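You operate a simulated robot arm through the tools that you are given. There is no shell and no other tool. Be economical: measure what you need, move in short steps, check, and stop when the job is done.

You run a simulated robot arm. Do the job below in one go: nothing can be reset, and whatever is moved stays where it is left.

TASK
Zero the blue gauge, then measure the white double plug's cable.
Fine: zero it with the bars shut, open them right up for the plug; the gauge stays closed on the cable.
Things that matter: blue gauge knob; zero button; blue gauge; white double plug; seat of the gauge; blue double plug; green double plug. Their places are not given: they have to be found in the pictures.

The check looks at the end state, three seconds after you hand in, the way a careful person would. Anything else that was tipped, shoved, dropped, spilled or broken makes it a failure.

THE ROBOT
A 7-joint arm with a two-finger parallel gripper, fixed in place. Base frame: the origin is at the foot of the arm, x ahead of it, y to its left, z up; the work surface is at about z = 850. Lengths are in mm, angles in rad, forces in N, time in s.
Its first joint turns from -2.897 to 2.897 rad. Payload 4.4 kg.
The tool frame sits at the grasp point between the pads (the TCP): z along the fingers, y along the line on which they close. The tips reach 23 mm beyond it. The gripper opens to 94 mm. The fingers are 38 mm wide and 10 mm thick; the gripper's body (54 by 96 mm) begins 39 mm behind the TCP.
Orientation is that of the tool frame in the base frame, as a unit quaternion [x, y, z, w]. With the fingers straight down and closing along the base's y, the tool's x points along the base's -x, its y along +y and its z along -z.

THE INTERFACE
- The arm moves only by the tool jog_arm. Its argument "moves" is a list of rows, each a list of 3 entries, a list of its own where there are three numbers: the shift along the base's x, y, z in mm, then the turn, a rotation vector about the base's x, y, z in rad, then the finger opening in mm, from 0 to 94. In form: [[[x, y, z], [ax, ay, az], hand], ...]. A call has 1 to 20 rows; each row shifts and turns the commanded pose from where the row before left it. Each row takes 0.2 s and may step no farther than 50 mm and 0.15 rad from the row before; otherwise, or with a gripper value out of range, the whole call is refused. A pose out of reach is approached as far as the arm can. The call stops where the force on the tool passes 50 N (or 10 N more than at its start, if that is more) or the arm is blocked; 0.2 s more then pass. The fingers move at their own pace (about 72 mm/s each) and stop on an object; they squeeze with about 45 N. The grip force told is the motor's: it shows also when the fingers shut on nothing. Time passes only in rows, and 0.2 s behind the last, so rows that do not move let the fingers close. It gives the time, the measured TCP pose, the force on the tool (base axes), the opening and the grip force at its end, in the units of the frame above (readings bear some noise).
- Cameras (640 x 400 px; columns grow to the right, rows downward): "scene" is fixed at [50.7, -649.4, 1596.2]; the picture's right is [0.59, -0.81, 0.00], its down [-0.44, -0.32, -0.84] and it looks along [0.68, 0.49, -0.55] (base axes); focal length 349 px, centre (320, 200). "wrist" rides on the gripper at [86, 16, -75] in the tool frame; the picture's right is [-0.18, 0.98, 0.00], its down [-0.58, -0.11, -0.81] and it looks along [-0.79, -0.15, 0.59] (tool axes); focal length 243 px, centre (320, 200).
- get_image(camera): a new picture of that camera. It takes no simulated time.
- locate(camera, pixels): for up to 12 pixels [column, row] of the newest picture of that camera ("zoom" is the newest enlarged one), the place [x, y, z] in the base frame of the surface seen there, good to about 2 mm. It takes no simulated time.
- zoom(camera, box): a new picture of the part [left, top, right, bottom] of that camera's present view, enlarged. It takes no simulated time.
- finish_job(): hands the job in; it is judged then, once.

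Keep the steps short. Do not move on a guess: measure, check each grasp and each placing, and mend mistakes. In all there are 80 turns and 54 pictures (those below and enlarged ones count). Leave the gripper open and the arm clear of the work at the hand-in unless told otherwise, and finish with a single line.

The tools are called after ">>>" by a JSON object that holds its "method" and its "body". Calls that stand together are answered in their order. jog_arm: Moves the arm, as the interface text tells. Its arguments: {"type":"object","properties":{"moves":{"type":"array","items":{"type":"array"}}},"required":["moves"]} The other tools are called the same way: get_image (camera) takes a picture; locate (camera, pixels) gives the place of the surface under pixels of a picture; zoom (camera, box) takes an enlarged picture of a part of a camera's view; finish_job () hands the job in.

At the start:

```text
clock: 0.0
ee_pos: [811.1, -122.7, 1164.4]
tcp_rot: [0.0, 1.0, 0.001, 0.0]
ft_force: [-0.6, 0.7, -0.1]
opening: 94.0
grasp_force: 0.1
```

scene: 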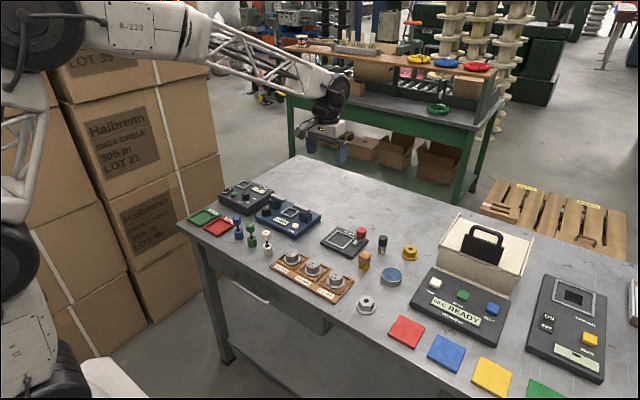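
wrist: 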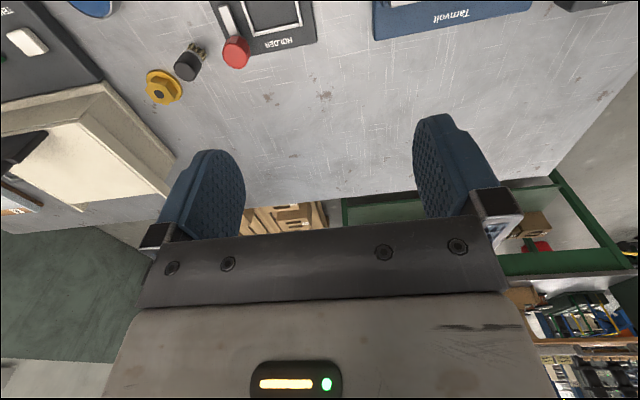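

I see the blue gauge around (288,215) in the scene, with small double plugs to its left. I'll zoom in on that area.

>>> {"method": "zoom", "body": {"camera": "scene", "box": [180, 170, 340, 270]}}

>>> {"method": "zoom", "body": {"camera": "scene", "box": [245, 190, 325, 240]}}

```text
4.00 times, centred on (260, 220) of scene
```

zoom: 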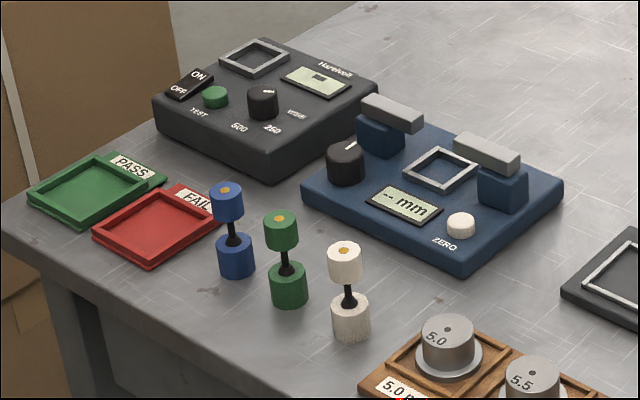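

```text
8.00 times, centred on (285, 215) of scene
```

zoom: 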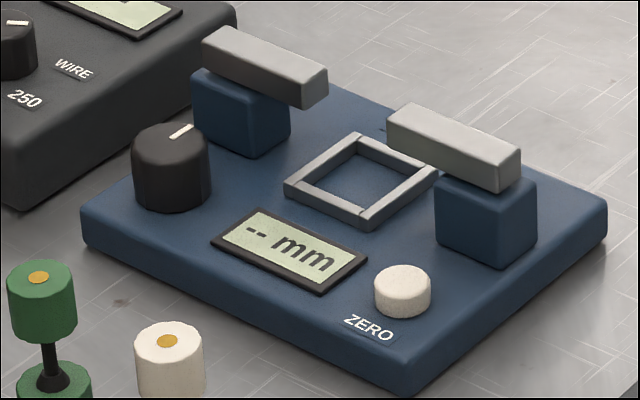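

The gauge has a knob (turning moves the bars), a square seat between the bars, and a ZERO button. Next I'll measure these points.

>>> {"method": "locate", "body": {"camera": "zoom", "pixels": [[168, 138], [192, 127], [172, 132], [402, 278], [360, 180], [360, 138], [432, 172], [367, 222], [288, 186], [265, 60], [455, 145], [290, 262]]}}

>>> {"method": "zoom", "body": {"camera": "scene", "box": [225, 210, 289, 260]}}

```text
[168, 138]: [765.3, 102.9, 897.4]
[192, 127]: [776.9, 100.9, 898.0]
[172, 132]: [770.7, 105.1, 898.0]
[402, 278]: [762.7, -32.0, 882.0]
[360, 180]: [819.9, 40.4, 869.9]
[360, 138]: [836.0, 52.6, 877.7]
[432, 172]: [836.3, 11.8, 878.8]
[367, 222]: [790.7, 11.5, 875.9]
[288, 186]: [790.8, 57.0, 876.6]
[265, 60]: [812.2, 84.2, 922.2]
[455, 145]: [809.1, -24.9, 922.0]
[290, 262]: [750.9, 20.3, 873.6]
```

```text
8.00 times, centred on (257, 235) of scene
```

zoom: 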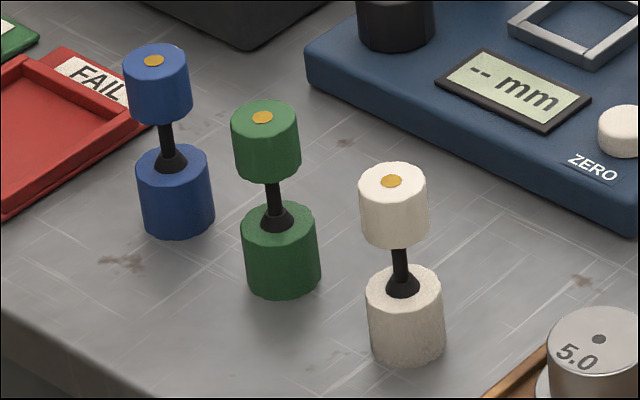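

Now measure the plugs (white especially) and the bar ends.

>>> {"method": "locate", "body": {"camera": "zoom", "pixels": [[391, 181], [391, 166], [391, 196], [362, 184], [424, 184], [393, 240], [402, 262], [405, 355], [372, 300], [440, 300], [265, 118], [404, 300]]}}

>>> {"method": "zoom", "body": {"camera": "scene", "box": [264, 190, 316, 222]}}

```text
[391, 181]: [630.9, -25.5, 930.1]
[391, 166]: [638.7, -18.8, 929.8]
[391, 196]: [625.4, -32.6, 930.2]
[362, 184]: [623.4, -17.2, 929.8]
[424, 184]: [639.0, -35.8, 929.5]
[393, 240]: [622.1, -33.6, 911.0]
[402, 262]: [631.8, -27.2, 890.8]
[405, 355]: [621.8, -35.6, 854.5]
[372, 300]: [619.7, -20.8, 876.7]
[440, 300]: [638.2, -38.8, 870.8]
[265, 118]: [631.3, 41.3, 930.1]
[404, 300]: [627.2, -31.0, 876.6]
```

```text
12.31 times, centred on (290, 206) of scene
```

zoom: 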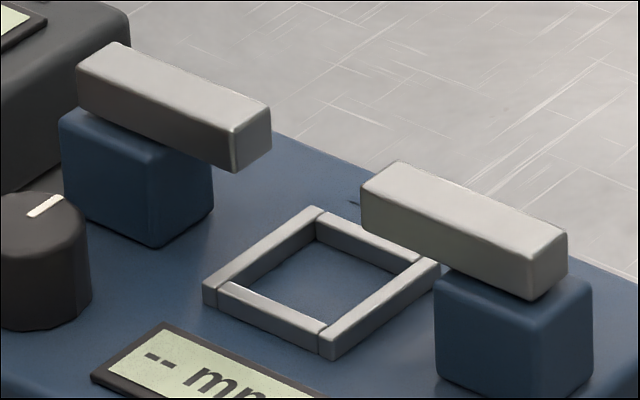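

>>> {"method": "locate", "body": {"camera": "zoom", "pixels": [[250, 110], [250, 140], [375, 185], [225, 130], [395, 168], [110, 50], [545, 230], [370, 230], [316, 222], [232, 295], [420, 265], [80, 210]]}}

>>> {"method": "get_image", "body": {"camera": "wrist"}}

```text
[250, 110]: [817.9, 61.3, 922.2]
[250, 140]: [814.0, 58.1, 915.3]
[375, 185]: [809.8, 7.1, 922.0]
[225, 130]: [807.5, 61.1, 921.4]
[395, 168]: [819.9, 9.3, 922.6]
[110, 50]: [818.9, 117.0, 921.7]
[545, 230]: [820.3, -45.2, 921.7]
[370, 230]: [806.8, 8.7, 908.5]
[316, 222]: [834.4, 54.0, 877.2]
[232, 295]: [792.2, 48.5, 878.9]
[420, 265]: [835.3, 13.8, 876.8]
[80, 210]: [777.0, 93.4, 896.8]
```

```text
47 pictures are left
```

wrist: 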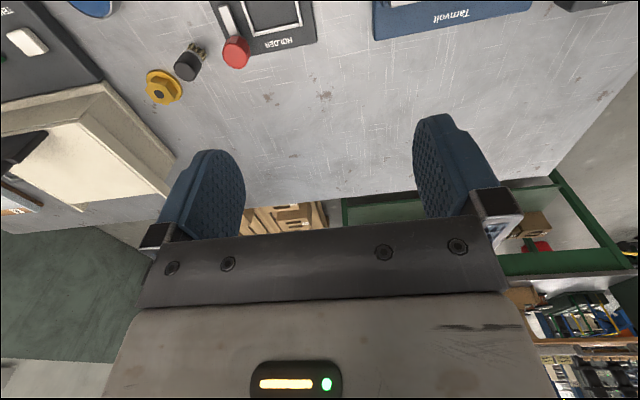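

Bars are ~50 mm apart (y 9 to 60), x 807–821, z 907–922. Before gripping the knob I need its exact centre and nearby clearances.

>>> {"method": "zoom", "body": {"camera": "scene", "box": [248, 188, 296, 218]}}

```text
13.33 times, centred on (272, 203) of scene
```

zoom: 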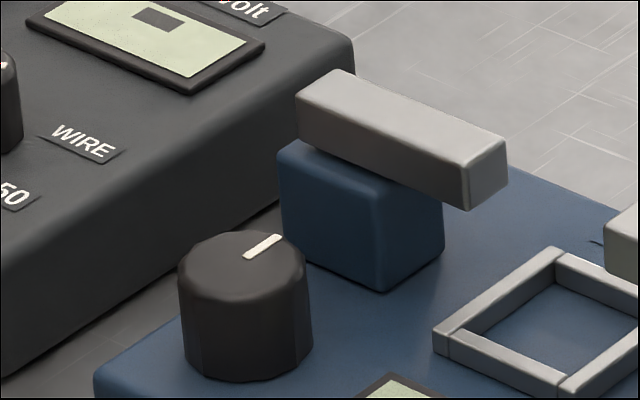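

>>> {"method": "locate", "body": {"camera": "zoom", "pixels": [[186, 262], [298, 262], [242, 238], [240, 292], [248, 254], [278, 238], [375, 240], [290, 180], [400, 250], [240, 375], [180, 200], [270, 130]]}}

```text
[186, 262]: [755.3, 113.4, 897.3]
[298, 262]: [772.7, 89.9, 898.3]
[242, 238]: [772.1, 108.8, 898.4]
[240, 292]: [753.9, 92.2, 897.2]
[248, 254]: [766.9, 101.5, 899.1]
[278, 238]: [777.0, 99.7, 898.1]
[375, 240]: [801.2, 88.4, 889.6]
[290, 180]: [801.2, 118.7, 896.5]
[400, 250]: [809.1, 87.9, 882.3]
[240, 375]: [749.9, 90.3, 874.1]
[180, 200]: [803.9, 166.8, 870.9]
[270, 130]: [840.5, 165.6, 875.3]
```

Knob centre ≈ (764, 101), radius ~15, z 874–898, pointer toward +x. Post starts at x 801, so I'll keep the opening small. Moving above the knob.

>>> {"method": "jog_arm", "body": {"moves": [[[-9.4, 44.8, 0], [0, 0, 0], 40], [[-9.4, 44.8, 0], [0, 0, 0], 40], [[-9.4, 44.8, 0], [0, 0, 0], 40], [[-9.4, 44.8, 0], [0, 0, 0], 40], [[-9.4, 44.5, 0], [0, 0, 0], 40], [[0, 0, -45], [0, 0, 0], 40], [[0, 0, -45], [0, 0, 0], 40], [[0, 0, -45], [0, 0, 0], 40], [[0, 0, -45], [0, 0, 0], 40], [[0, 0, 0], [0, 0, 0], 40], [[0, 0, 0], [0, 0, 0], 40]]}}

>>> {"method": "get_image", "body": {"camera": "wrist"}}

```text
clock: 2.4
ee_pos: [764.1, 103.3, 981.2]
tcp_rot: [-0.001, 1.0, 0.0, 0.001]
ft_force: [-0.2, 0.2, -0.5]
opening: 40.1
grasp_force: 0.1
```

```text
45 pictures are left
```

wrist: 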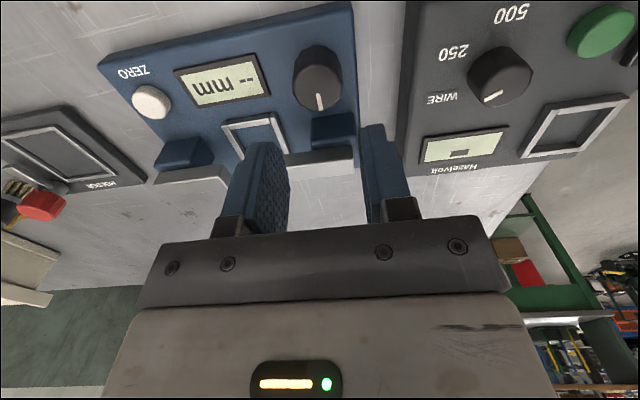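

Refining the knob position from the wrist view.

>>> {"method": "locate", "body": {"camera": "wrist", "pixels": [[293, 92], [341, 92], [318, 75], [318, 107], [150, 102], [318, 98]]}}

```text
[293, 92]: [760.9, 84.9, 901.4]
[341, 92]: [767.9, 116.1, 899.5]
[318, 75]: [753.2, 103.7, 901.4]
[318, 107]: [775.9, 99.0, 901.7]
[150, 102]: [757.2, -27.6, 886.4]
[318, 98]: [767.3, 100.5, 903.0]
```

Consistent: centre (764, 101). Descend to TCP z ≈ 903 and close on the knob.

>>> {"method": "jog_arm", "body": {"moves": [[[0, -2.3, -26], [0, 0, 0], 40], [[0, 0, -26], [0, 0, 0], 40], [[0, 0, -26], [0, 0, 0], 40], [[0, 0, 0], [0, 0, 0], 40], [[0, 0, 0], [0, 0, 0], 20], [[0, 0, 0], [0, 0, 0], 20]]}}

```text
clock: 4.0
ee_pos: [764.0, 100.6, 905.0]
tcp_rot: [0.001, 1.0, 0.0, 0.001]
ft_force: [4.5, 12.5, -5.5]
opening: 33.4
grasp_force: 45.0
stopped in row 6: the force on the tool passed its limit (the readings are from after the stop); the commanded pose is now the measured one
```

Gripped (33.4 mm). Try a small trial turn counter-clockwise to learn which way closes.

>>> {"method": "jog_arm", "body": {"moves": [[[0, 0, 0], [0, 0, 0.1], 20], [[0, 0, 0], [0, 0, 0.1], 20], [[0, 0, 0], [0, 0, 0.1], 20], [[0, 0, 0], [0, 0, 0.1], 20]]}}

>>> {"method": "zoom", "body": {"camera": "scene", "box": [240, 180, 328, 235]}}

```text
clock: 5.0
ee_pos: [762.7, 101.7, 904.3]
tcp_rot: [-0.2, 0.98, 0.0, 0.0]
ft_force: [-3.8, 29.1, 4.9]
opening: 33.3
grasp_force: 44.8
```

```text
7.27 times, centred on (284, 208) of scene
```

zoom: 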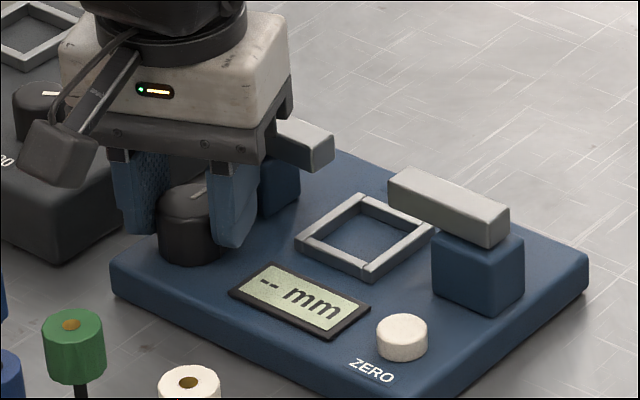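

Check bar inner faces now.

>>> {"method": "locate", "body": {"camera": "zoom", "pixels": [[318, 140], [400, 185], [392, 185], [310, 135], [326, 135], [395, 205]]}}

```text
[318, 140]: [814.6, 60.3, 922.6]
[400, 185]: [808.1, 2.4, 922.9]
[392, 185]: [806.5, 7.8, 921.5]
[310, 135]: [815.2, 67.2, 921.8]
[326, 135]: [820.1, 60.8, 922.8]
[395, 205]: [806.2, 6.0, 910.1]
```

Barely changed (maybe at the open end). Turn clockwise by 1.2 rad and compare.

>>> {"method": "jog_arm", "body": {"moves": [[[0, 0, 0], [0, 0, -0.1], 20], [[0, 0, 0], [0, 0, -0.1], 20], [[0, 0, 0], [0, 0, -0.1], 20], [[0, 0, 0], [0, 0, -0.1], 20], [[0, 0, 0], [0, 0, -0.1], 20], [[0, 0, 0], [0, 0, -0.1], 20], [[0, 0, 0], [0, 0, -0.1], 20], [[0, 0, 0], [0, 0, -0.1], 20], [[0, 0, 0], [0, 0, -0.1], 20], [[0, 0, 0], [0, 0, -0.1], 20]]}}

>>> {"method": "zoom", "body": {"camera": "scene", "box": [240, 180, 328, 235]}}

```text
clock: 6.0
ee_pos: [764.6, 100.8, 904.9]
tcp_rot: [-0.008, 1.0, 0.001, 0.0]
ft_force: [-3.5, 10.5, 2.1]
opening: 33.0
grasp_force: 44.8
stopped in row 5: the force on the tool passed its limit (the readings are from after the stop); the commanded pose is now the measured one
```

```text
7.27 times, centred on (284, 208) of scene
```

zoom: 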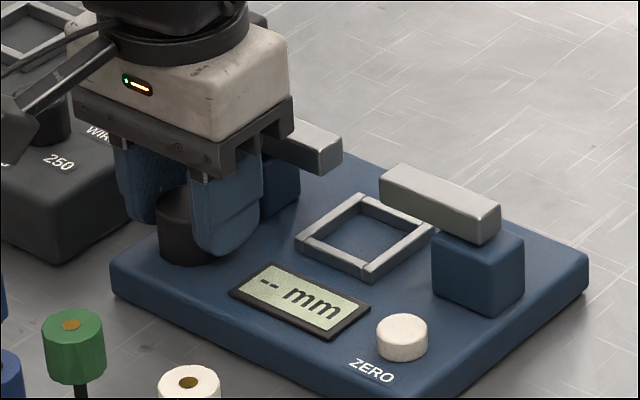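

Clockwise closes the bars. The stop was a lateral-force event; continue clockwise from the reset pose in smaller steps.

>>> {"method": "jog_arm", "body": {"moves": [[[0, 0, 0], [0, 0, -0.06], 20], [[0, 0, 0], [0, 0, -0.06], 20], [[0, 0, 0], [0, 0, -0.06], 20], [[0, 0, 0], [0, 0, -0.06], 20], [[0, 0, 0], [0, 0, -0.06], 20]]}}

```text
clock: 7.2
ee_pos: [765.6, 101.1, 905.4]
tcp_rot: [0.142, 0.99, 0.0, 0.001]
ft_force: [-0.7, 1.2, -3.9]
opening: 33.0
grasp_force: 45.5
```

Smooth, low force. Continue clockwise.

>>> {"method": "jog_arm", "body": {"moves": [[[0, 0, 0], [0, 0, -0.07], 20], [[0, 0, 0], [0, 0, -0.07], 20], [[0, 0, 0], [0, 0, -0.07], 20], [[0, 0, 0], [0, 0, -0.07], 20], [[0, 0, 0], [0, 0, -0.07], 20], [[0, 0, 0], [0, 0, -0.07], 20], [[0, 0, 0], [0, 0, -0.07], 20], [[0, 0, 0], [0, 0, -0.07], 20]]}}

>>> {"method": "zoom", "body": {"camera": "scene", "box": [240, 180, 328, 235]}}

```text
clock: 8.6
ee_pos: [764.6, 99.0, 904.5]
tcp_rot: [0.327, 0.945, -0.001, 0.0]
ft_force: [-10.0, -9.4, 8.4]
opening: 32.9
grasp_force: 45.0
stopped in row 6: the force on the tool passed its limit (the readings are from after the stop); the commanded pose is now the measured one
```

```text
7.27 times, centred on (284, 208) of scene
```

zoom: 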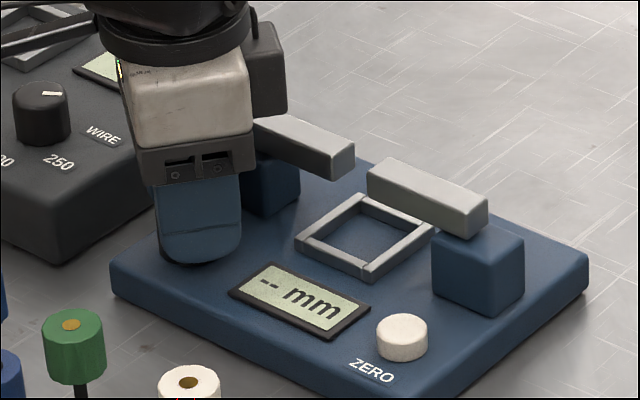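

Bars are closing nicely. Release briefly, recentre on the knob and regrip, to avoid side force.

>>> {"method": "jog_arm", "body": {"moves": [[[0, 0, 0], [0, 0, 0], 39], [[0, 1.5, 0], [0, 0, 0], 39], [[0, 0, 0], [0, 0, 0], 39], [[0, 0, 0], [0, 0, 0], 26], [[0, 0, 0], [0, 0, 0], 26]]}}

>>> {"method": "jog_arm", "body": {"moves": [[[0, 0, 0], [0, 0, -0.07], 26], [[0, 0, 0], [0, 0, -0.07], 26], [[0, 0, 0], [0, 0, -0.07], 26], [[0, 0, 0], [0, 0, -0.07], 26], [[0, 0, 0], [0, 0, -0.07], 26], [[0, 0, 0], [0, 0, -0.07], 26]]}}

>>> {"method": "zoom", "body": {"camera": "scene", "box": [240, 180, 328, 235]}}

```text
clock: 9.8
ee_pos: [764.2, 101.7, 903.9]
tcp_rot: [0.329, 0.944, -0.001, 0.0]
ft_force: [-13.6, -17.3, 6.6]
opening: 35.9
grasp_force: 10.8
```

```text
clock: 11.2
ee_pos: [763.9, 100.5, 904.0]
tcp_rot: [0.517, 0.856, -0.002, 0.0]
ft_force: [-17.3, -10.9, -4.6]
opening: 35.0
grasp_force: 9.9
```

```text
7.27 times, centred on (284, 208) of scene
```

zoom: 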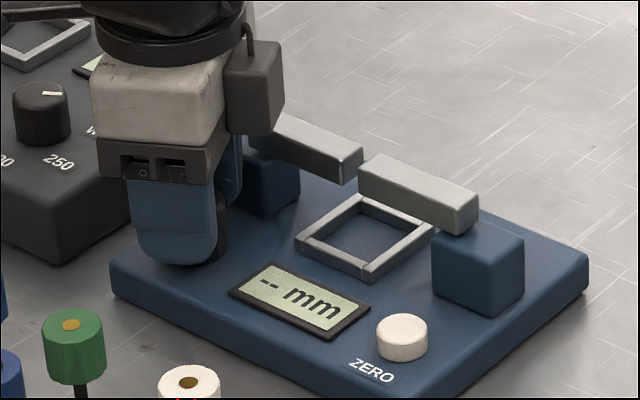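

Gap almost closed. Continue clockwise with light grip.

>>> {"method": "jog_arm", "body": {"moves": [[[0, 0, 0], [0, 0, -0.07], 26], [[0, 0, 0], [0, 0, -0.07], 26], [[0, 0, 0], [0, 0, -0.07], 26], [[0, 0, 0], [0, 0, -0.07], 26], [[0, 0, 0], [0, 0, -0.07], 26], [[0, 0, 0], [0, 0, -0.07], 26]]}}

>>> {"method": "zoom", "body": {"camera": "scene", "box": [240, 180, 328, 235]}}

```text
clock: 12.6
ee_pos: [763.9, 101.2, 904.1]
tcp_rot: [0.686, 0.728, 0.0, 0.0]
ft_force: [-21.1, -7.7, -4.1]
opening: 35.5
grasp_force: 10.5
```

```text
7.27 times, centred on (284, 208) of scene
```

zoom: 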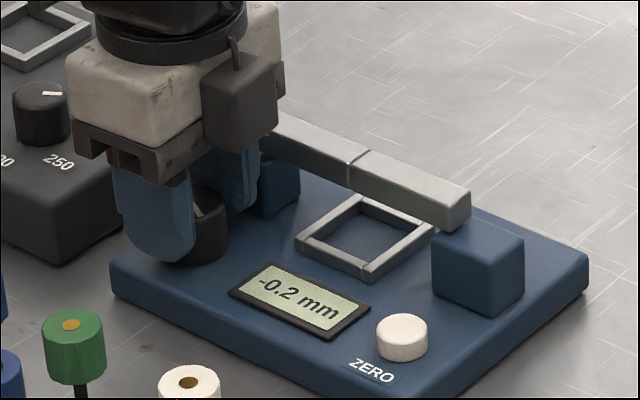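

Display reads −0.2 mm; bars look shut. Turn slightly further to be sure they're fully shut.

>>> {"method": "jog_arm", "body": {"moves": [[[0, 0, 0], [0, 0, -0.06], 22], [[0, 0, 0], [0, 0, -0.06], 22], [[0, 0, 0], [0, 0, -0.05], 22]]}}

>>> {"method": "zoom", "body": {"camera": "scene", "box": [240, 180, 328, 235]}}

```text
clock: 13.4
ee_pos: [763.8, 100.8, 904.4]
tcp_rot: [0.745, 0.667, -0.001, -0.002]
ft_force: [-29.6, -7.6, 3.3]
opening: 34.9
grasp_force: 14.4
```

```text
7.27 times, centred on (284, 208) of scene
```

zoom: 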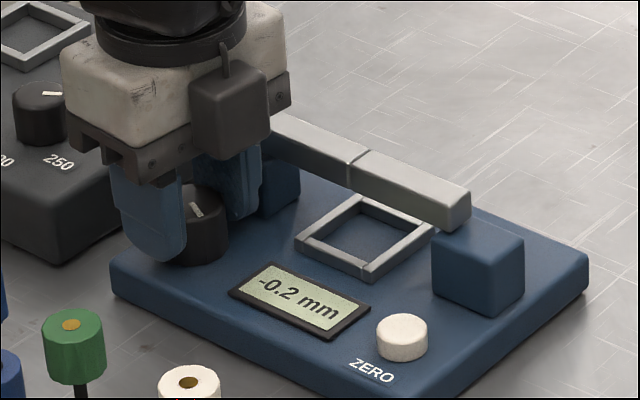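

Reading is stable at −0.2 with bars shut. Release the knob, lift, and locate the button.

>>> {"method": "jog_arm", "body": {"moves": [[[0, 0, 0], [0, 0, 0], 39], [[0, 0, 0], [0, 0, 0], 39], [[0, 0, 30], [0, 0, 0], 39], [[0, 0, 40], [0, 0, 0.08], 0], [[0, 0, 0], [0, 0, 0], 0], [[0, 0, 0], [0, 0, 0], 0]]}}

>>> {"method": "zoom", "body": {"camera": "scene", "box": [260, 195, 324, 235]}}

```text
clock: 14.8
ee_pos: [763.2, 101.0, 970.5]
tcp_rot: [0.717, 0.697, 0.0, 0.0]
ft_force: [-0.4, -0.2, 1.1]
opening: 0.1
grasp_force: 42.7
```

```text
10.00 times, centred on (292, 215) of scene
```

zoom: 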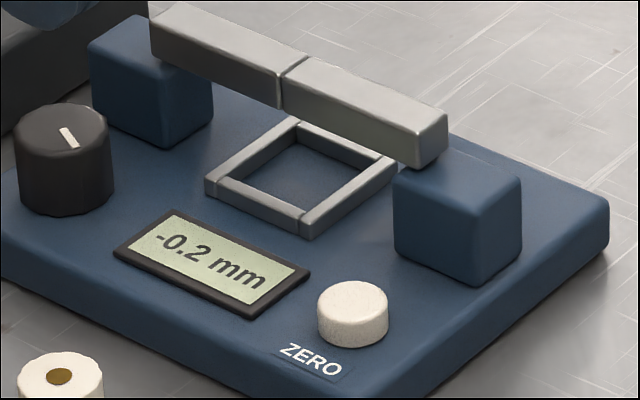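

>>> {"method": "locate", "body": {"camera": "zoom", "pixels": [[352, 285], [352, 314], [322, 300], [385, 300], [353, 299], [60, 380], [288, 72], [410, 200]]}}

```text
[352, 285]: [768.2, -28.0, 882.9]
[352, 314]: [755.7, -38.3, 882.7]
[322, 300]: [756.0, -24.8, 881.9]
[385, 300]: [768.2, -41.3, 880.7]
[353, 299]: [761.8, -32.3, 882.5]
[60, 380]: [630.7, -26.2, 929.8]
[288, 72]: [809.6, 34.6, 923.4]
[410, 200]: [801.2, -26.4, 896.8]
```

Button centre (762, −32.5), top z 882.5. Move over it with fingers shut, stopping with tips ~6 mm above.

>>> {"method": "jog_arm", "body": {"moves": [[[0, -44.5, 0], [0, 0, 0], 0], [[-0.6, -44.5, 0], [0, 0, 0], 0], [[-0.6, -44.5, 0], [0, 0, 0], 0], [[0, 0, -29], [0, 0, 0], 0], [[0, 0, -29], [0, 0, 0], 0], [[0, 0, 0], [0, 0, 0], 0]]}}

>>> {"method": "zoom", "body": {"camera": "scene", "box": [260, 195, 324, 235]}}

```text
clock: 16.2
ee_pos: [764.4, -35.1, 916.1]
tcp_rot: [0.717, 0.697, 0.001, -0.001]
ft_force: [-0.5, 0.0, -0.3]
opening: 0.2
grasp_force: 42.6
```

```text
10.00 times, centred on (292, 215) of scene
```

zoom: 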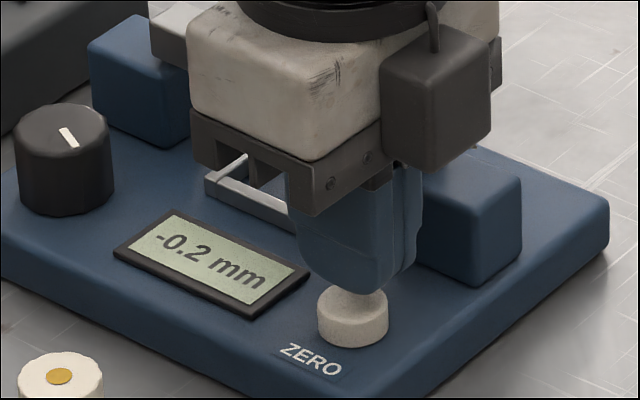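

Slightly off (764.4, −35.1); correct and press in small steps.

>>> {"method": "jog_arm", "body": {"moves": [[[-2, 2, -4], [0, 0, 0], 0], [[0, 0, -3], [0, 0, 0], 0], [[0, 0, -2], [0, 0, 0], 0], [[0, 0, -2], [0, 0, 0], 0], [[0, 0, 0], [0, 0, 0], 0]]}}

>>> {"method": "zoom", "body": {"camera": "scene", "box": [260, 195, 324, 235]}}

```text
clock: 17.4
ee_pos: [760.6, -31.2, 905.5]
tcp_rot: [0.717, 0.697, 0.0, 0.0]
ft_force: [0.8, -0.4, 1.4]
opening: 0.2
grasp_force: 42.1
```

```text
10.00 times, centred on (292, 215) of scene
```

zoom: 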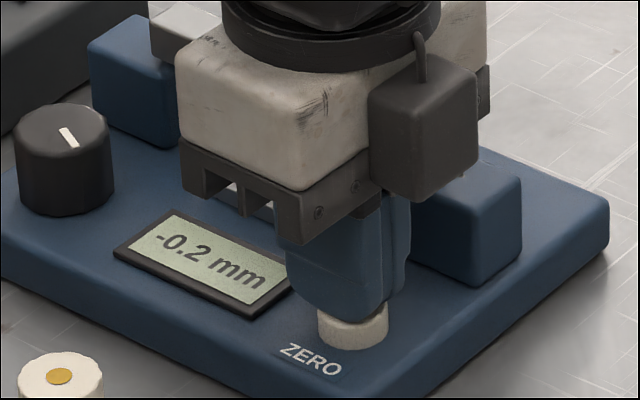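

Just touching, no press yet. Push a few mm more.

>>> {"method": "jog_arm", "body": {"moves": [[[0.5, -0.5, -1.5], [0, 0, 0], 0], [[0, 0, -1.5], [0, 0, 0], 0], [[0, 0, -1], [0, 0, 0], 0], [[0, 0, 0], [0, 0, 0], 0]]}}

>>> {"method": "zoom", "body": {"camera": "scene", "box": [260, 195, 324, 235]}}

```text
clock: 18.4
ee_pos: [762.9, -30.8, 901.8]
tcp_rot: [0.717, 0.698, 0.0, 0.0]
ft_force: [-1.0, 2.2, 5.2]
opening: 0.3
grasp_force: 41.3
```

```text
10.00 times, centred on (292, 215) of scene
```

zoom: 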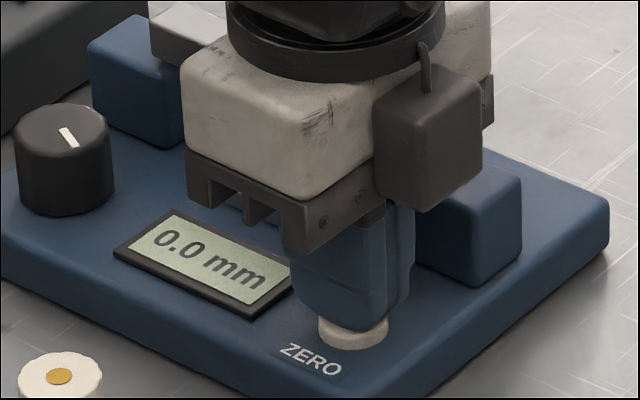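

Zeroed: 0.0 mm. Lift, return to the knob, regrip.

>>> {"method": "jog_arm", "body": {"moves": [[[0, 0, 34], [0, 0, 0], 0], [[0, 0, 34], [0, 0, 0], 0], [[0.5, 44, 0], [0, 0, 0], 39], [[0.5, 44, 0], [0, 0, 0], 39], [[0.5, 44, 0], [0, 0, 0], 39], [[0, 0, 0], [0, 0, 0], 39], [[0, 0, 0], [0, 0, 0], 39]]}}

```text
clock: 20.0
ee_pos: [761.8, 103.6, 970.8]
tcp_rot: [0.717, 0.697, -0.001, 0.0]
ft_force: [0.1, -0.3, -0.1]
opening: 39.1
grasp_force: 0.0
```

>>> {"method": "jog_arm", "body": {"moves": [[[0.8, 0, -22], [0, 0, 0], 39], [[0, 0, -22], [0, 0, 0], 39], [[0, 0, -22], [0, 0, 0], 39], [[0, 0, 0], [0, 0, 0], 39], [[0, 0, 0], [0, 0, 0], 26], [[0, 0, 0], [0, 0, 0], 26]]}}

>>> {"method": "jog_arm", "body": {"moves": [[[0, 0, 0], [0, 0, 0.07], 26], [[0, 0, 0], [0, 0, 0.07], 26], [[0, 0, 0], [0, 0, 0.07], 26], [[0, 0, 0], [0, 0, 0.07], 26], [[0, 0, 0], [0, 0, 0.07], 26], [[0, 0, 0], [0, 0, 0.07], 26], [[0, 0, 0], [0, 0, 0.07], 26], [[0, 0, 0], [0, 0, 0.07], 26], [[0, 0, 0], [0, 0, 0.07], 26], [[0, 0, 0], [0, 0, 0.07], 26], [[0, 0, 0], [0, 0, 0.07], 26], [[0, 0, 0], [0, 0, 0.07], 26]]}}

>>> {"method": "zoom", "body": {"camera": "scene", "box": [240, 180, 328, 235]}}

```text
clock: 21.4
ee_pos: [762.6, 101.0, 904.1]
tcp_rot: [0.717, 0.697, 0.0, -0.001]
ft_force: [-9.4, 0.0, 2.3]
opening: 33.3
grasp_force: 45.1
```

```text
clock: 22.5
ee_pos: [762.2, 101.2, 903.1]
tcp_rot: [0.601, 0.8, -0.001, -0.001]
ft_force: [-14.7, -6.7, 10.9]
opening: 33.1
grasp_force: 44.7
stopped in row 5: the force on the tool passed its limit (the readings are from after the stop); the commanded pose is now the measured one
```

```text
7.27 times, centred on (284, 208) of scene
```

zoom: 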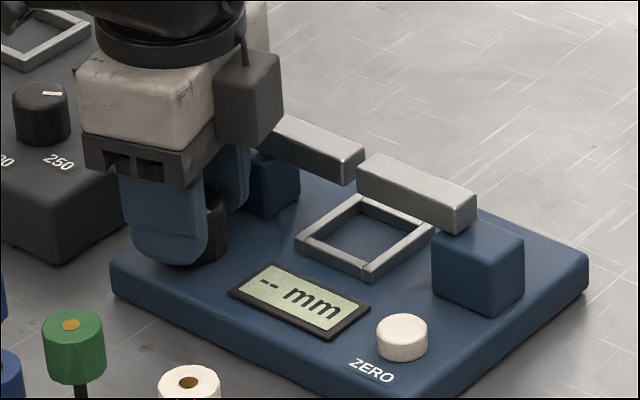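

Opening proceeds. Continue CCW in short chunks, nudging −1 mm x to relieve side force.

>>> {"method": "jog_arm", "body": {"moves": [[[-1, 0, 0], [0, 0, 0.07], 28], [[0, 0, 0], [0, 0, 0.07], 28], [[0, 0, 0], [0, 0, 0.07], 28], [[0, 0, 0], [0, 0, 0.07], 28], [[0, 0, 0], [0, 0, 0.07], 28], [[0, 0, 0], [0, 0, 0.07], 28], [[0, 0, 0], [0, 0, 0.07], 28]]}}

>>> {"method": "jog_arm", "body": {"moves": [[[0, 0, 0], [0, 0, 0.07], 28], [[0, 0, 0], [0, 0, 0.07], 28], [[0, 0, 0], [0, 0, 0.07], 28], [[0, 0, 0], [0, 0, 0.07], 28], [[0, 0, 0], [0, 0, 0.07], 28], [[0, 0, 0], [0, 0, 0.07], 28], [[0, 0, 0], [0, 0, 0.07], 28]]}}

>>> {"method": "jog_arm", "body": {"moves": [[[0, 0, 0], [0, 0, 0.07], 28], [[0, 0, 0], [0, 0, 0.07], 28], [[0, 0, 0], [0, 0, 0.07], 28], [[0, 0, 0], [0, 0, 0.07], 28], [[0, 0, 0], [0, 0, 0.07], 28], [[0, 0, 0], [0, 0, 0.07], 28], [[0, 0, 0], [0, 0, 0.07], 28]]}}

>>> {"method": "zoom", "body": {"camera": "scene", "box": [240, 180, 328, 235]}}

```text
clock: 24.1
ee_pos: [762.5, 101.7, 904.2]
tcp_rot: [0.388, 0.922, -0.001, 0.0]
ft_force: [9.7, -19.9, 11.1]
opening: 33.2
grasp_force: 44.4
```

```text
clock: 25.7
ee_pos: [762.4, 100.5, 903.4]
tcp_rot: [0.153, 0.988, -0.001, -0.001]
ft_force: [14.7, -7.4, 13.2]
opening: 33.0
grasp_force: 45.5
```

```text
clock: 27.3
ee_pos: [763.0, 101.0, 903.7]
tcp_rot: [-0.091, 0.996, -0.001, 0.0]
ft_force: [3.7, -4.3, 6.9]
opening: 32.9
grasp_force: 45.2
```

```text
7.27 times, centred on (284, 208) of scene
```

zoom: 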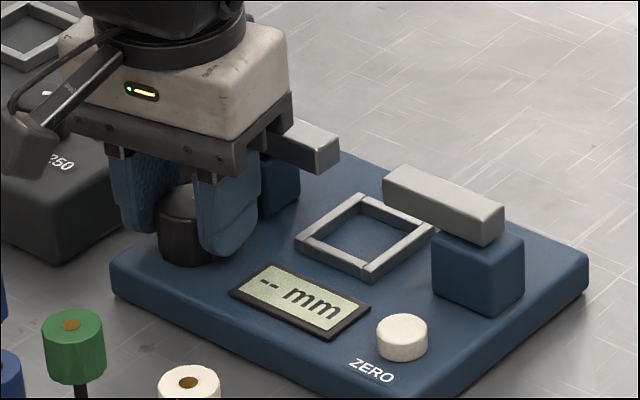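

Continue CCW to the full-open stop.

>>> {"method": "jog_arm", "body": {"moves": [[[0, 0, 0], [0, 0, 0.07], 28], [[0, 0, 0], [0, 0, 0.07], 28], [[0, 0, 0], [0, 0, 0.07], 28], [[0, 0, 0], [0, 0, 0.07], 28], [[0, 0, 0], [0, 0, 0.07], 28], [[0, 0, 0], [0, 0, 0.07], 28], [[0, 0, 0], [0, 0, 0.07], 28]]}}

>>> {"method": "zoom", "body": {"camera": "scene", "box": [240, 180, 328, 235]}}

```text
clock: 28.9
ee_pos: [762.1, 101.7, 903.8]
tcp_rot: [-0.33, 0.944, -0.001, 0.0]
ft_force: [6.9, -19.8, 3.9]
opening: 33.5
grasp_force: 44.4
```

```text
7.27 times, centred on (284, 208) of scene
```

zoom: 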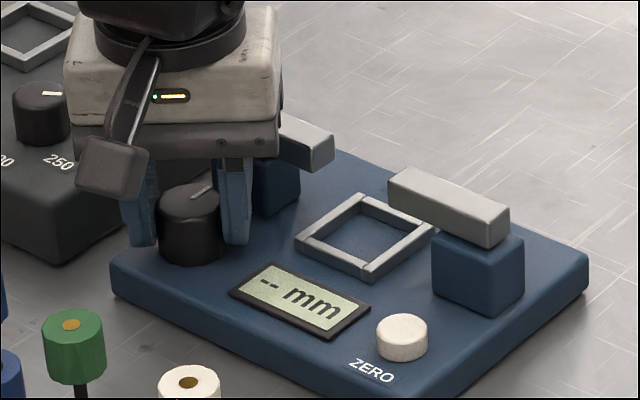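

Fully open (same as the earlier maximum). Release, lift, rotate so the fingers close along x.

>>> {"method": "jog_arm", "body": {"moves": [[[0, 0, 0], [0, 0, 0], 40], [[0, 0, 0], [0, 0, 0], 40], [[0, 0, 35], [0, 0, 0], 40], [[0, 0, 45], [0, 0, 0], 40], [[0, 0, 20], [0, 0, 0.15], 50], [[0, 0, 0], [0, 0, 0.15], 50], [[0, 0, 0], [0, 0, 0.15], 50], [[0, 0, 0], [0, 0, 0.15], 50], [[0, 0, 0], [0, 0, 0.15], 50], [[0, 0, 0], [0, 0, 0.147], 50], [[0, 0, 0], [0, 0, 0], 50]]}}

```text
clock: 31.3
ee_pos: [762.1, 102.0, 1005.3]
tcp_rot: [-0.706, 0.708, -0.001, 0.001]
ft_force: [-0.2, -0.3, -0.4]
opening: 49.9
grasp_force: 0.1
```

Reached. Move over the white plug and check from the pictures.

>>> {"method": "jog_arm", "body": {"moves": [[[-32.8, -32, 0], [0, 0, 0], 50], [[-32.8, -32, 0], [0, 0, 0], 50], [[-32.8, -32, 0], [0, 0, 0], 50], [[-32.8, -32, 0], [0, 0, 0], 50], [[0, 0, -20], [0, 0, 0], 50], [[0, 0, 0], [0, 0, 0], 50]]}}

>>> {"method": "get_image", "body": {"camera": "wrist"}}

>>> {"method": "zoom", "body": {"camera": "scene", "box": [220, 190, 316, 260]}}

```text
clock: 32.7
ee_pos: [631.1, -27.9, 981.9]
tcp_rot: [-0.705, 0.709, 0.0, 0.0]
ft_force: [0.3, 0.4, 0.0]
opening: 50.1
grasp_force: 0.1
```

```text
31 pictures are left
```

wrist: 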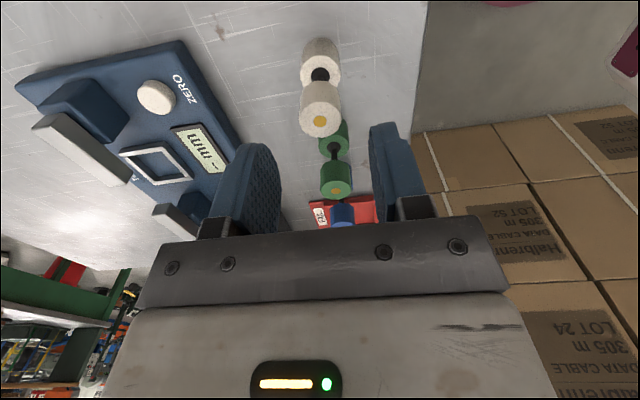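

```text
5.71 times, centred on (268, 225) of scene
```

zoom: 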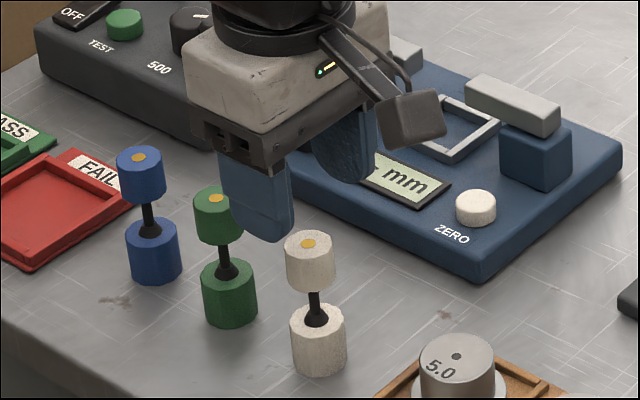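

>>> {"method": "locate", "body": {"camera": "wrist", "pixels": [[320, 121], [302, 122], [340, 120], [320, 107], [320, 134], [320, 75], [336, 188]]}}

>>> {"method": "locate", "body": {"camera": "zoom", "pixels": [[308, 243], [308, 233], [308, 254], [287, 246], [331, 246], [316, 300]]}}

```text
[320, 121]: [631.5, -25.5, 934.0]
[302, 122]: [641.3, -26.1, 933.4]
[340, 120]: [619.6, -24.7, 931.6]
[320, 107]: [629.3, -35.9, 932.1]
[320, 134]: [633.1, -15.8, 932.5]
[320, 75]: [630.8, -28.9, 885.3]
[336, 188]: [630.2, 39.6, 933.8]
```

```text
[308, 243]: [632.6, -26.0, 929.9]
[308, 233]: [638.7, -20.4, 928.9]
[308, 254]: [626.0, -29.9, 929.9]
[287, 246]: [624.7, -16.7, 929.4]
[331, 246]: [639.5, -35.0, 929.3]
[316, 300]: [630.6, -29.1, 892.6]
```

Plug centre (631, −26), top z 930. Descend ~50 mm and close on the upper body.

>>> {"method": "jog_arm", "body": {"moves": [[[0, 1.5, -25], [0, 0, 0], 50], [[0, 0, -25], [0, 0, 0], 50], [[0, 0, 0], [0, 0, 0], 50], [[0, 0, 0], [0, 0, 0], 10], [[0, 0, 0], [0, 0, 0], 10], [[0, 0, 0], [0, 0, 0], 10]]}}

>>> {"method": "zoom", "body": {"camera": "scene", "box": [220, 190, 316, 260]}}

```text
clock: 34.1
ee_pos: [631.5, -26.1, 933.3]
tcp_rot: [-0.706, 0.709, -0.001, 0.001]
ft_force: [1.1, -0.1, 0.2]
opening: 24.9
grasp_force: 44.8
```

```text
5.71 times, centred on (268, 225) of scene
```

zoom: 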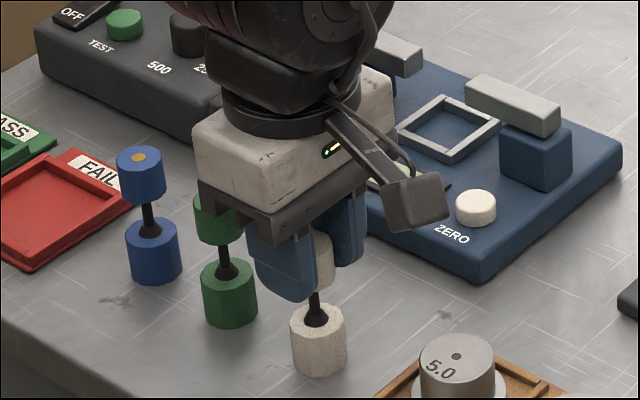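

Gripped (24.9 mm). Lift 100 mm, then carry to above the seat (814, 34).

>>> {"method": "jog_arm", "body": {"moves": [[[0, 0, 10], [0, 0, 0], 10], [[0, 0, 30], [0, 0, 0], 10], [[0, 0, 30], [0, 0, 0], 10], [[0, 0, 30], [0, 0, 0], 10], [[36.5, 12, 0], [0, 0, 0], 10], [[36.5, 12, 0], [0, 0, 0], 10], [[36.5, 12, 0], [0, 0, 0], 10], [[36.5, 12, 0], [0, 0, 0], 10], [[36.5, 12, 0], [0, 0, 0], 10], [[0, 0, 0], [0, 0, 0], 10], [[0, 0, 0], [0, 0, 0], 10]]}}

>>> {"method": "zoom", "body": {"camera": "scene", "box": [240, 160, 336, 230]}}

>>> {"method": "get_image", "body": {"camera": "wrist"}}

```text
clock: 36.5
ee_pos: [814.6, 33.6, 1032.8]
tcp_rot: [-0.706, 0.709, 0.0, 0.0]
ft_force: [-0.6, 0.2, -1.1]
opening: 24.8
grasp_force: 44.8
```

```text
5.71 times, centred on (288, 195) of scene
```

zoom: 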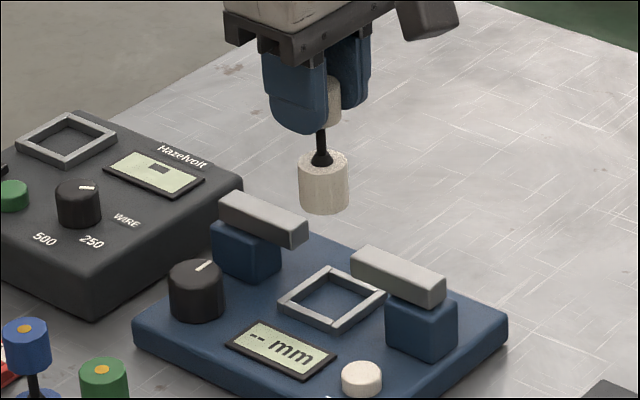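

```text
27 pictures are left
```

wrist: 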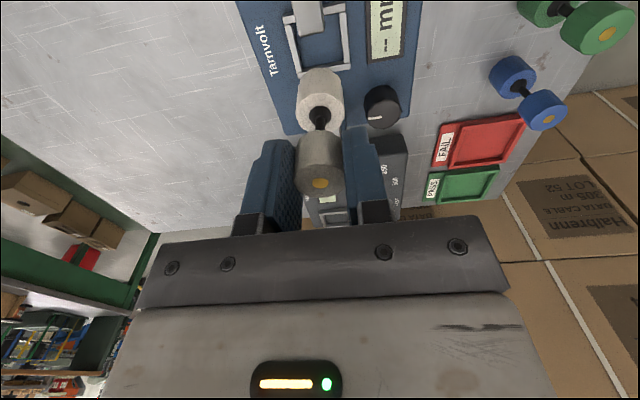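

Verify the lower plug's position and the seat corners and bar ends.

>>> {"method": "locate", "body": {"camera": "zoom", "pixels": [[300, 185], [347, 185], [323, 212], [334, 268], [279, 301], [333, 330], [387, 293], [304, 240], [352, 258], [331, 275], [295, 302], [372, 291]]}}

```text
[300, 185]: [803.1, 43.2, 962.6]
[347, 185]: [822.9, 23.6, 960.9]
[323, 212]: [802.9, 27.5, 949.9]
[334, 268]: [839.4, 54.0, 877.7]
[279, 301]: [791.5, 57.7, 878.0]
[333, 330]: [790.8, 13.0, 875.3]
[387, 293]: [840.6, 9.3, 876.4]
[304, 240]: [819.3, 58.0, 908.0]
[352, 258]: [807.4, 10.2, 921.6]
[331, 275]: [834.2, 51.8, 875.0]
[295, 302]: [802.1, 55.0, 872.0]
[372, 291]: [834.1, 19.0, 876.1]
```

Plug axis ≈ (813.3, 33.6); seat centre ≈ (814.5, 33.7). Lower to ~15 mm above the seat floor.

>>> {"method": "jog_arm", "body": {"moves": [[[0.8, 0, -20], [0, 0, 0], 10], [[0, 0, -20], [0, 0, 0], 10], [[0, 0, -20], [0, 0, 0], 10], [[0, 0, -5], [0, 0, 0], 10], [[0, 0, 0], [0, 0, 0], 10]]}}

>>> {"method": "zoom", "body": {"camera": "scene", "box": [258, 180, 322, 220]}}

```text
clock: 37.7
ee_pos: [814.2, 35.7, 968.7]
tcp_rot: [-0.706, 0.708, 0.0, 0.0]
ft_force: [-0.1, 0.3, -1.1]
opening: 25.0
grasp_force: 45.0
```

```text
10.00 times, centred on (290, 200) of scene
```

zoom: 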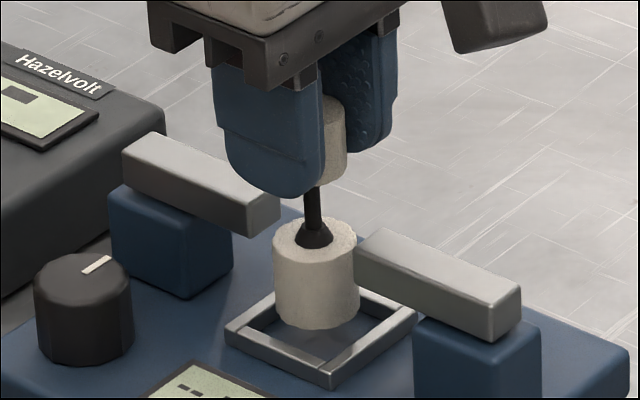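

Aligned. Lower gently to the floor.

>>> {"method": "jog_arm", "body": {"moves": [[[0, 0, -5], [0, 0, 0], 10], [[0, 0, -4], [0, 0, 0], 10], [[0, 0, -2], [0, 0, 0], 10], [[0, 0, -2], [0, 0, 0], 10], [[0, 0, 0], [0, 0, 0], 10]]}}

>>> {"method": "zoom", "body": {"camera": "scene", "box": [258, 180, 322, 220]}}

```text
clock: 38.9
ee_pos: [817.2, 33.5, 955.9]
tcp_rot: [-0.706, 0.708, -0.001, 0.001]
ft_force: [-2.2, 0.5, 6.8]
opening: 25.1
grasp_force: 45.7
```

```text
10.00 times, centred on (290, 200) of scene
```

zoom: 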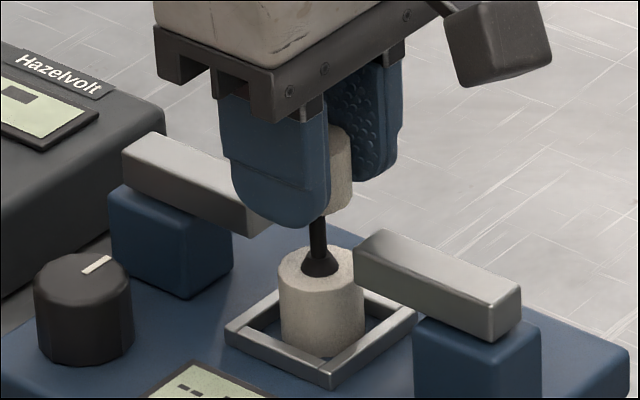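

Contact felt (6.8 N). Check whether the plug sits inside the frame or on a rim.

>>> {"method": "locate", "body": {"camera": "zoom", "pixels": [[281, 320], [362, 320], [321, 352], [321, 340], [300, 345], [321, 280], [318, 360], [281, 275], [350, 280], [375, 325], [330, 352], [345, 340]]}}

>>> {"method": "zoom", "body": {"camera": "scene", "box": [278, 200, 302, 220]}}

```text
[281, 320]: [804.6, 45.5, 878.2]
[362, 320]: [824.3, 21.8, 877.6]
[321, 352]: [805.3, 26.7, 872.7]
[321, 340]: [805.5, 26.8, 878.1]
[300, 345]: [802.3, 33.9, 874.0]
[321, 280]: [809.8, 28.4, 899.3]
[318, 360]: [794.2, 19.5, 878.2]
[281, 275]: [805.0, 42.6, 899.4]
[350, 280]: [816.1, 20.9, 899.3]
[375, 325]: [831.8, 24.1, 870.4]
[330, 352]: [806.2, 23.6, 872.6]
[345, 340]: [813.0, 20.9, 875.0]
```

```text
16.00 times, centred on (290, 210) of scene
```

zoom: 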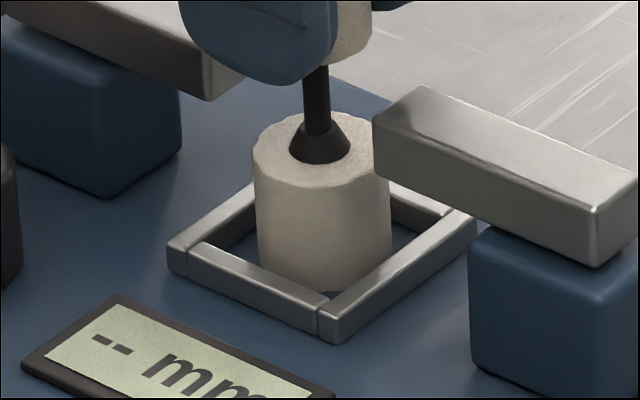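

Seated inside the frame (top of lower body 899, axis ≈ (814.5, 33.6)). Release and lift straight up.

>>> {"method": "jog_arm", "body": {"moves": [[[0, 0, 0], [0, 0, 0], 34], [[0, 0, 0], [0, 0, 0], 50], [[0, 0, 0], [0, 0, 0], 50], [[0, 0, 20], [0, 0, 0], 50], [[0, 0, 40], [0, 0, 0], 50], [[0, 0, 0], [0, 0, 0], 50]]}}

>>> {"method": "zoom", "body": {"camera": "scene", "box": [258, 180, 322, 220]}}

```text
clock: 40.3
ee_pos: [814.2, 33.2, 1016.7]
tcp_rot: [-0.706, 0.708, 0.0, 0.002]
ft_force: [0.1, 0.6, 0.2]
opening: 50.0
grasp_force: 0.0
```

```text
10.00 times, centred on (290, 200) of scene
```

zoom: 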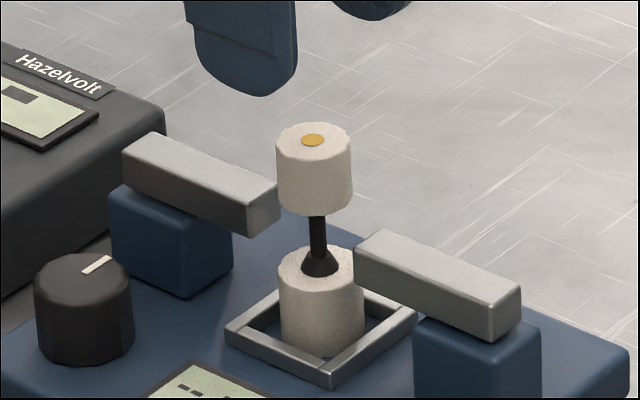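

Plug stands upright. Now go back to the knob: move away at height, turn the hand to ~1.2 rad yaw (camera stays clear of the plug), narrow to 39.

>>> {"method": "jog_arm", "body": {"moves": [[[-25, 34, 0], [0, 0, -0.12], 39], [[-25.5, 33.8, 0], [0, 0, -0.12], 39], [[0, 0, 0], [0, 0, -0.13], 39], [[0, 0, -20], [0, 0, 0], 39], [[0, 0, -20], [0, 0, 0], 39], [[0, 0, 0], [0, 0, 0], 39], [[0, 0, 0], [0, 0, 0], 39]]}}

```text
clock: 41.9
ee_pos: [763.7, 101.4, 977.5]
tcp_rot: [-0.564, 0.826, 0.0, 0.0]
ft_force: [0.0, 0.1, 0.1]
opening: 39.1
grasp_force: 0.0
```

>>> {"method": "jog_arm", "body": {"moves": [[[0, 0, -25], [0, 0, 0], 39], [[0, 0, -25], [0, 0, 0], 39], [[0, 0, -23], [0, 0, 0], 39], [[0, 0, 0], [0, 0, 0], 39], [[0, 0, 0], [0, 0, 0], 28], [[0, 0, 0], [0, 0, 0], 28]]}}

>>> {"method": "zoom", "body": {"camera": "scene", "box": [240, 170, 336, 230]}}

```text
clock: 42.8
ee_pos: [765.3, 102.4, 908.2]
tcp_rot: [-0.564, 0.826, -0.003, 0.003]
ft_force: [-5.0, 0.5, 9.0]
opening: 39.0
grasp_force: 0.1
stopped in row 4: the force on the tool passed its limit (the readings are from after the stop); the commanded pose is now the measured one
```

```text
6.67 times, centred on (288, 200) of scene
```

zoom: 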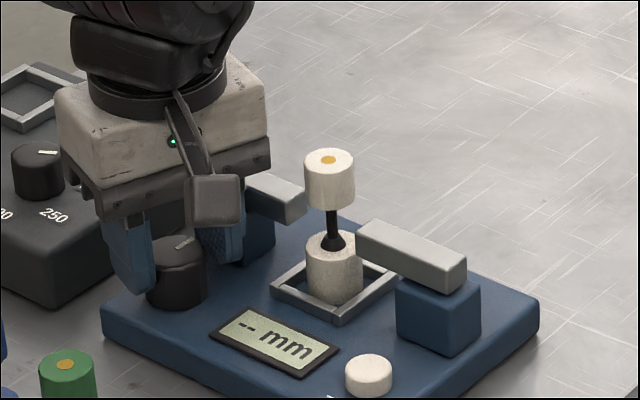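

Contact on descent at z 908 (force −x: a finger corner grazed the post). Check nothing moved: gauge and plug look fine. Lift and choose yaw ≈ 0.3, where the corners stay well away.

>>> {"method": "jog_arm", "body": {"moves": [[[-1, -1, 20], [0, 0, 0], 39], [[0, 0, 40], [0, 0, 0], 39], [[0, 0, 5], [0, 0, -0.15], 39], [[0, 0, 0], [0, 0, -0.15], 39], [[0, 0, 0], [0, 0, -0.15], 39], [[0, 0, 0], [0, 0, -0.15], 39], [[0, 0, 0], [0, 0, -0.15], 39], [[0, 0, 0], [0, 0, -0.15], 39], [[0, 0, 0], [0, 0, 0], 39], [[0, 0, 0], [0, 0, 0], 39]]}}

>>> {"method": "zoom", "body": {"camera": "scene", "box": [248, 185, 320, 230]}}

```text
clock: 45.0
ee_pos: [764.5, 101.7, 972.4]
tcp_rot: [-0.148, 0.989, -0.003, 0.001]
ft_force: [-0.4, -0.4, 0.1]
opening: 39.1
grasp_force: 0.1
```

```text
8.89 times, centred on (284, 208) of scene
```

zoom: 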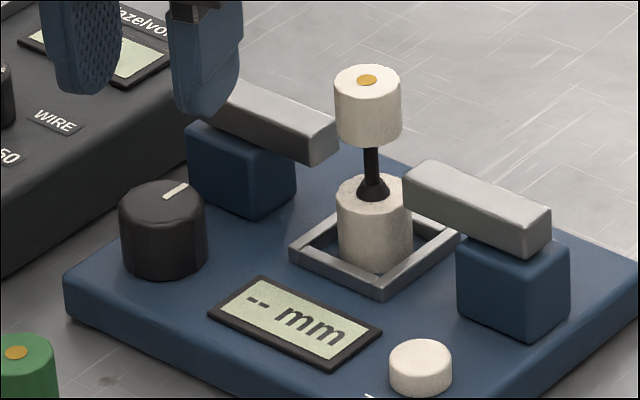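

>>> {"method": "locate", "body": {"camera": "zoom", "pixels": [[121, 203], [205, 203], [163, 183], [162, 222], [367, 80], [371, 160], [420, 365], [270, 200], [160, 262]]}}

```text
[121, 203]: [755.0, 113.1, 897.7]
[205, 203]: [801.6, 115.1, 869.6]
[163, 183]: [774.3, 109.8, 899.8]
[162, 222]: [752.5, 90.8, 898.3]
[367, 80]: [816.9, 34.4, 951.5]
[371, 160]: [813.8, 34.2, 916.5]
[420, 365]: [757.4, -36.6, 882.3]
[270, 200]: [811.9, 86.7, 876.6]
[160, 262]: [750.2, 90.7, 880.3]
```

Knob, gauge, and plug unchanged. Descend and grip the knob at yaw 0.3.

>>> {"method": "jog_arm", "body": {"moves": [[[-0.8, -0.5, -23], [0, 0, 0], 39], [[0, 0, -23], [0, 0, 0], 39], [[0, 0, -22], [0, 0, 0], 39], [[0, 0, 0], [0, 0, 0], 39], [[0, 0, 0], [0, 0, 0], 28], [[0, 0, 0], [0, 0, 0], 28]]}}

```text
clock: 46.4
ee_pos: [764.1, 101.6, 904.1]
tcp_rot: [-0.147, 0.989, -0.003, 0.002]
ft_force: [-2.7, 17.8, -0.8]
opening: 33.3
grasp_force: 44.8
```

Gripped. Nudge +1 mm y to relieve, then turn clockwise.

>>> {"method": "jog_arm", "body": {"moves": [[[0, 0.8, 0], [0, 0, -0.07], 28], [[0, 0, 0], [0, 0, -0.07], 28], [[0, 0, 0], [0, 0, -0.07], 28], [[0, 0, 0], [0, 0, -0.07], 28], [[0, 0, 0], [0, 0, -0.07], 28], [[0, 0, 0], [0, 0, -0.07], 28], [[0, 0, 0], [0, 0, -0.07], 28]]}}

>>> {"method": "jog_arm", "body": {"moves": [[[0, 0, 0], [0, 0, -0.07], 28], [[0, 0, 0], [0, 0, -0.07], 28], [[0, 0, 0], [0, 0, -0.07], 28], [[0, 0, 0], [0, 0, -0.07], 28], [[0, 0, 0], [0, 0, -0.07], 28], [[0, 0, 0], [0, 0, -0.07], 28], [[0, 0, 0], [0, 0, -0.07], 28]]}}

>>> {"method": "zoom", "body": {"camera": "scene", "box": [248, 185, 320, 230]}}

```text
clock: 48.0
ee_pos: [763.3, 101.0, 904.5]
tcp_rot: [0.097, 0.995, -0.004, -0.001]
ft_force: [8.7, -12.0, -30.8]
opening: 33.3
grasp_force: 45.2
```

```text
clock: 49.3
ee_pos: [764.5, 100.2, 904.8]
tcp_rot: [0.279, 0.96, -0.004, 0.0]
ft_force: [-2.9, -13.4, 2.0]
opening: 33.4
grasp_force: 44.8
stopped in row 6: the force on the tool passed its limit (the readings are from after the stop); the commanded pose is now the measured one
```

```text
8.89 times, centred on (284, 208) of scene
```

zoom: 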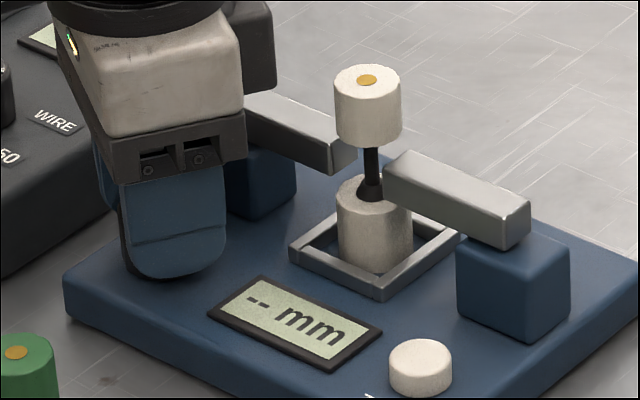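

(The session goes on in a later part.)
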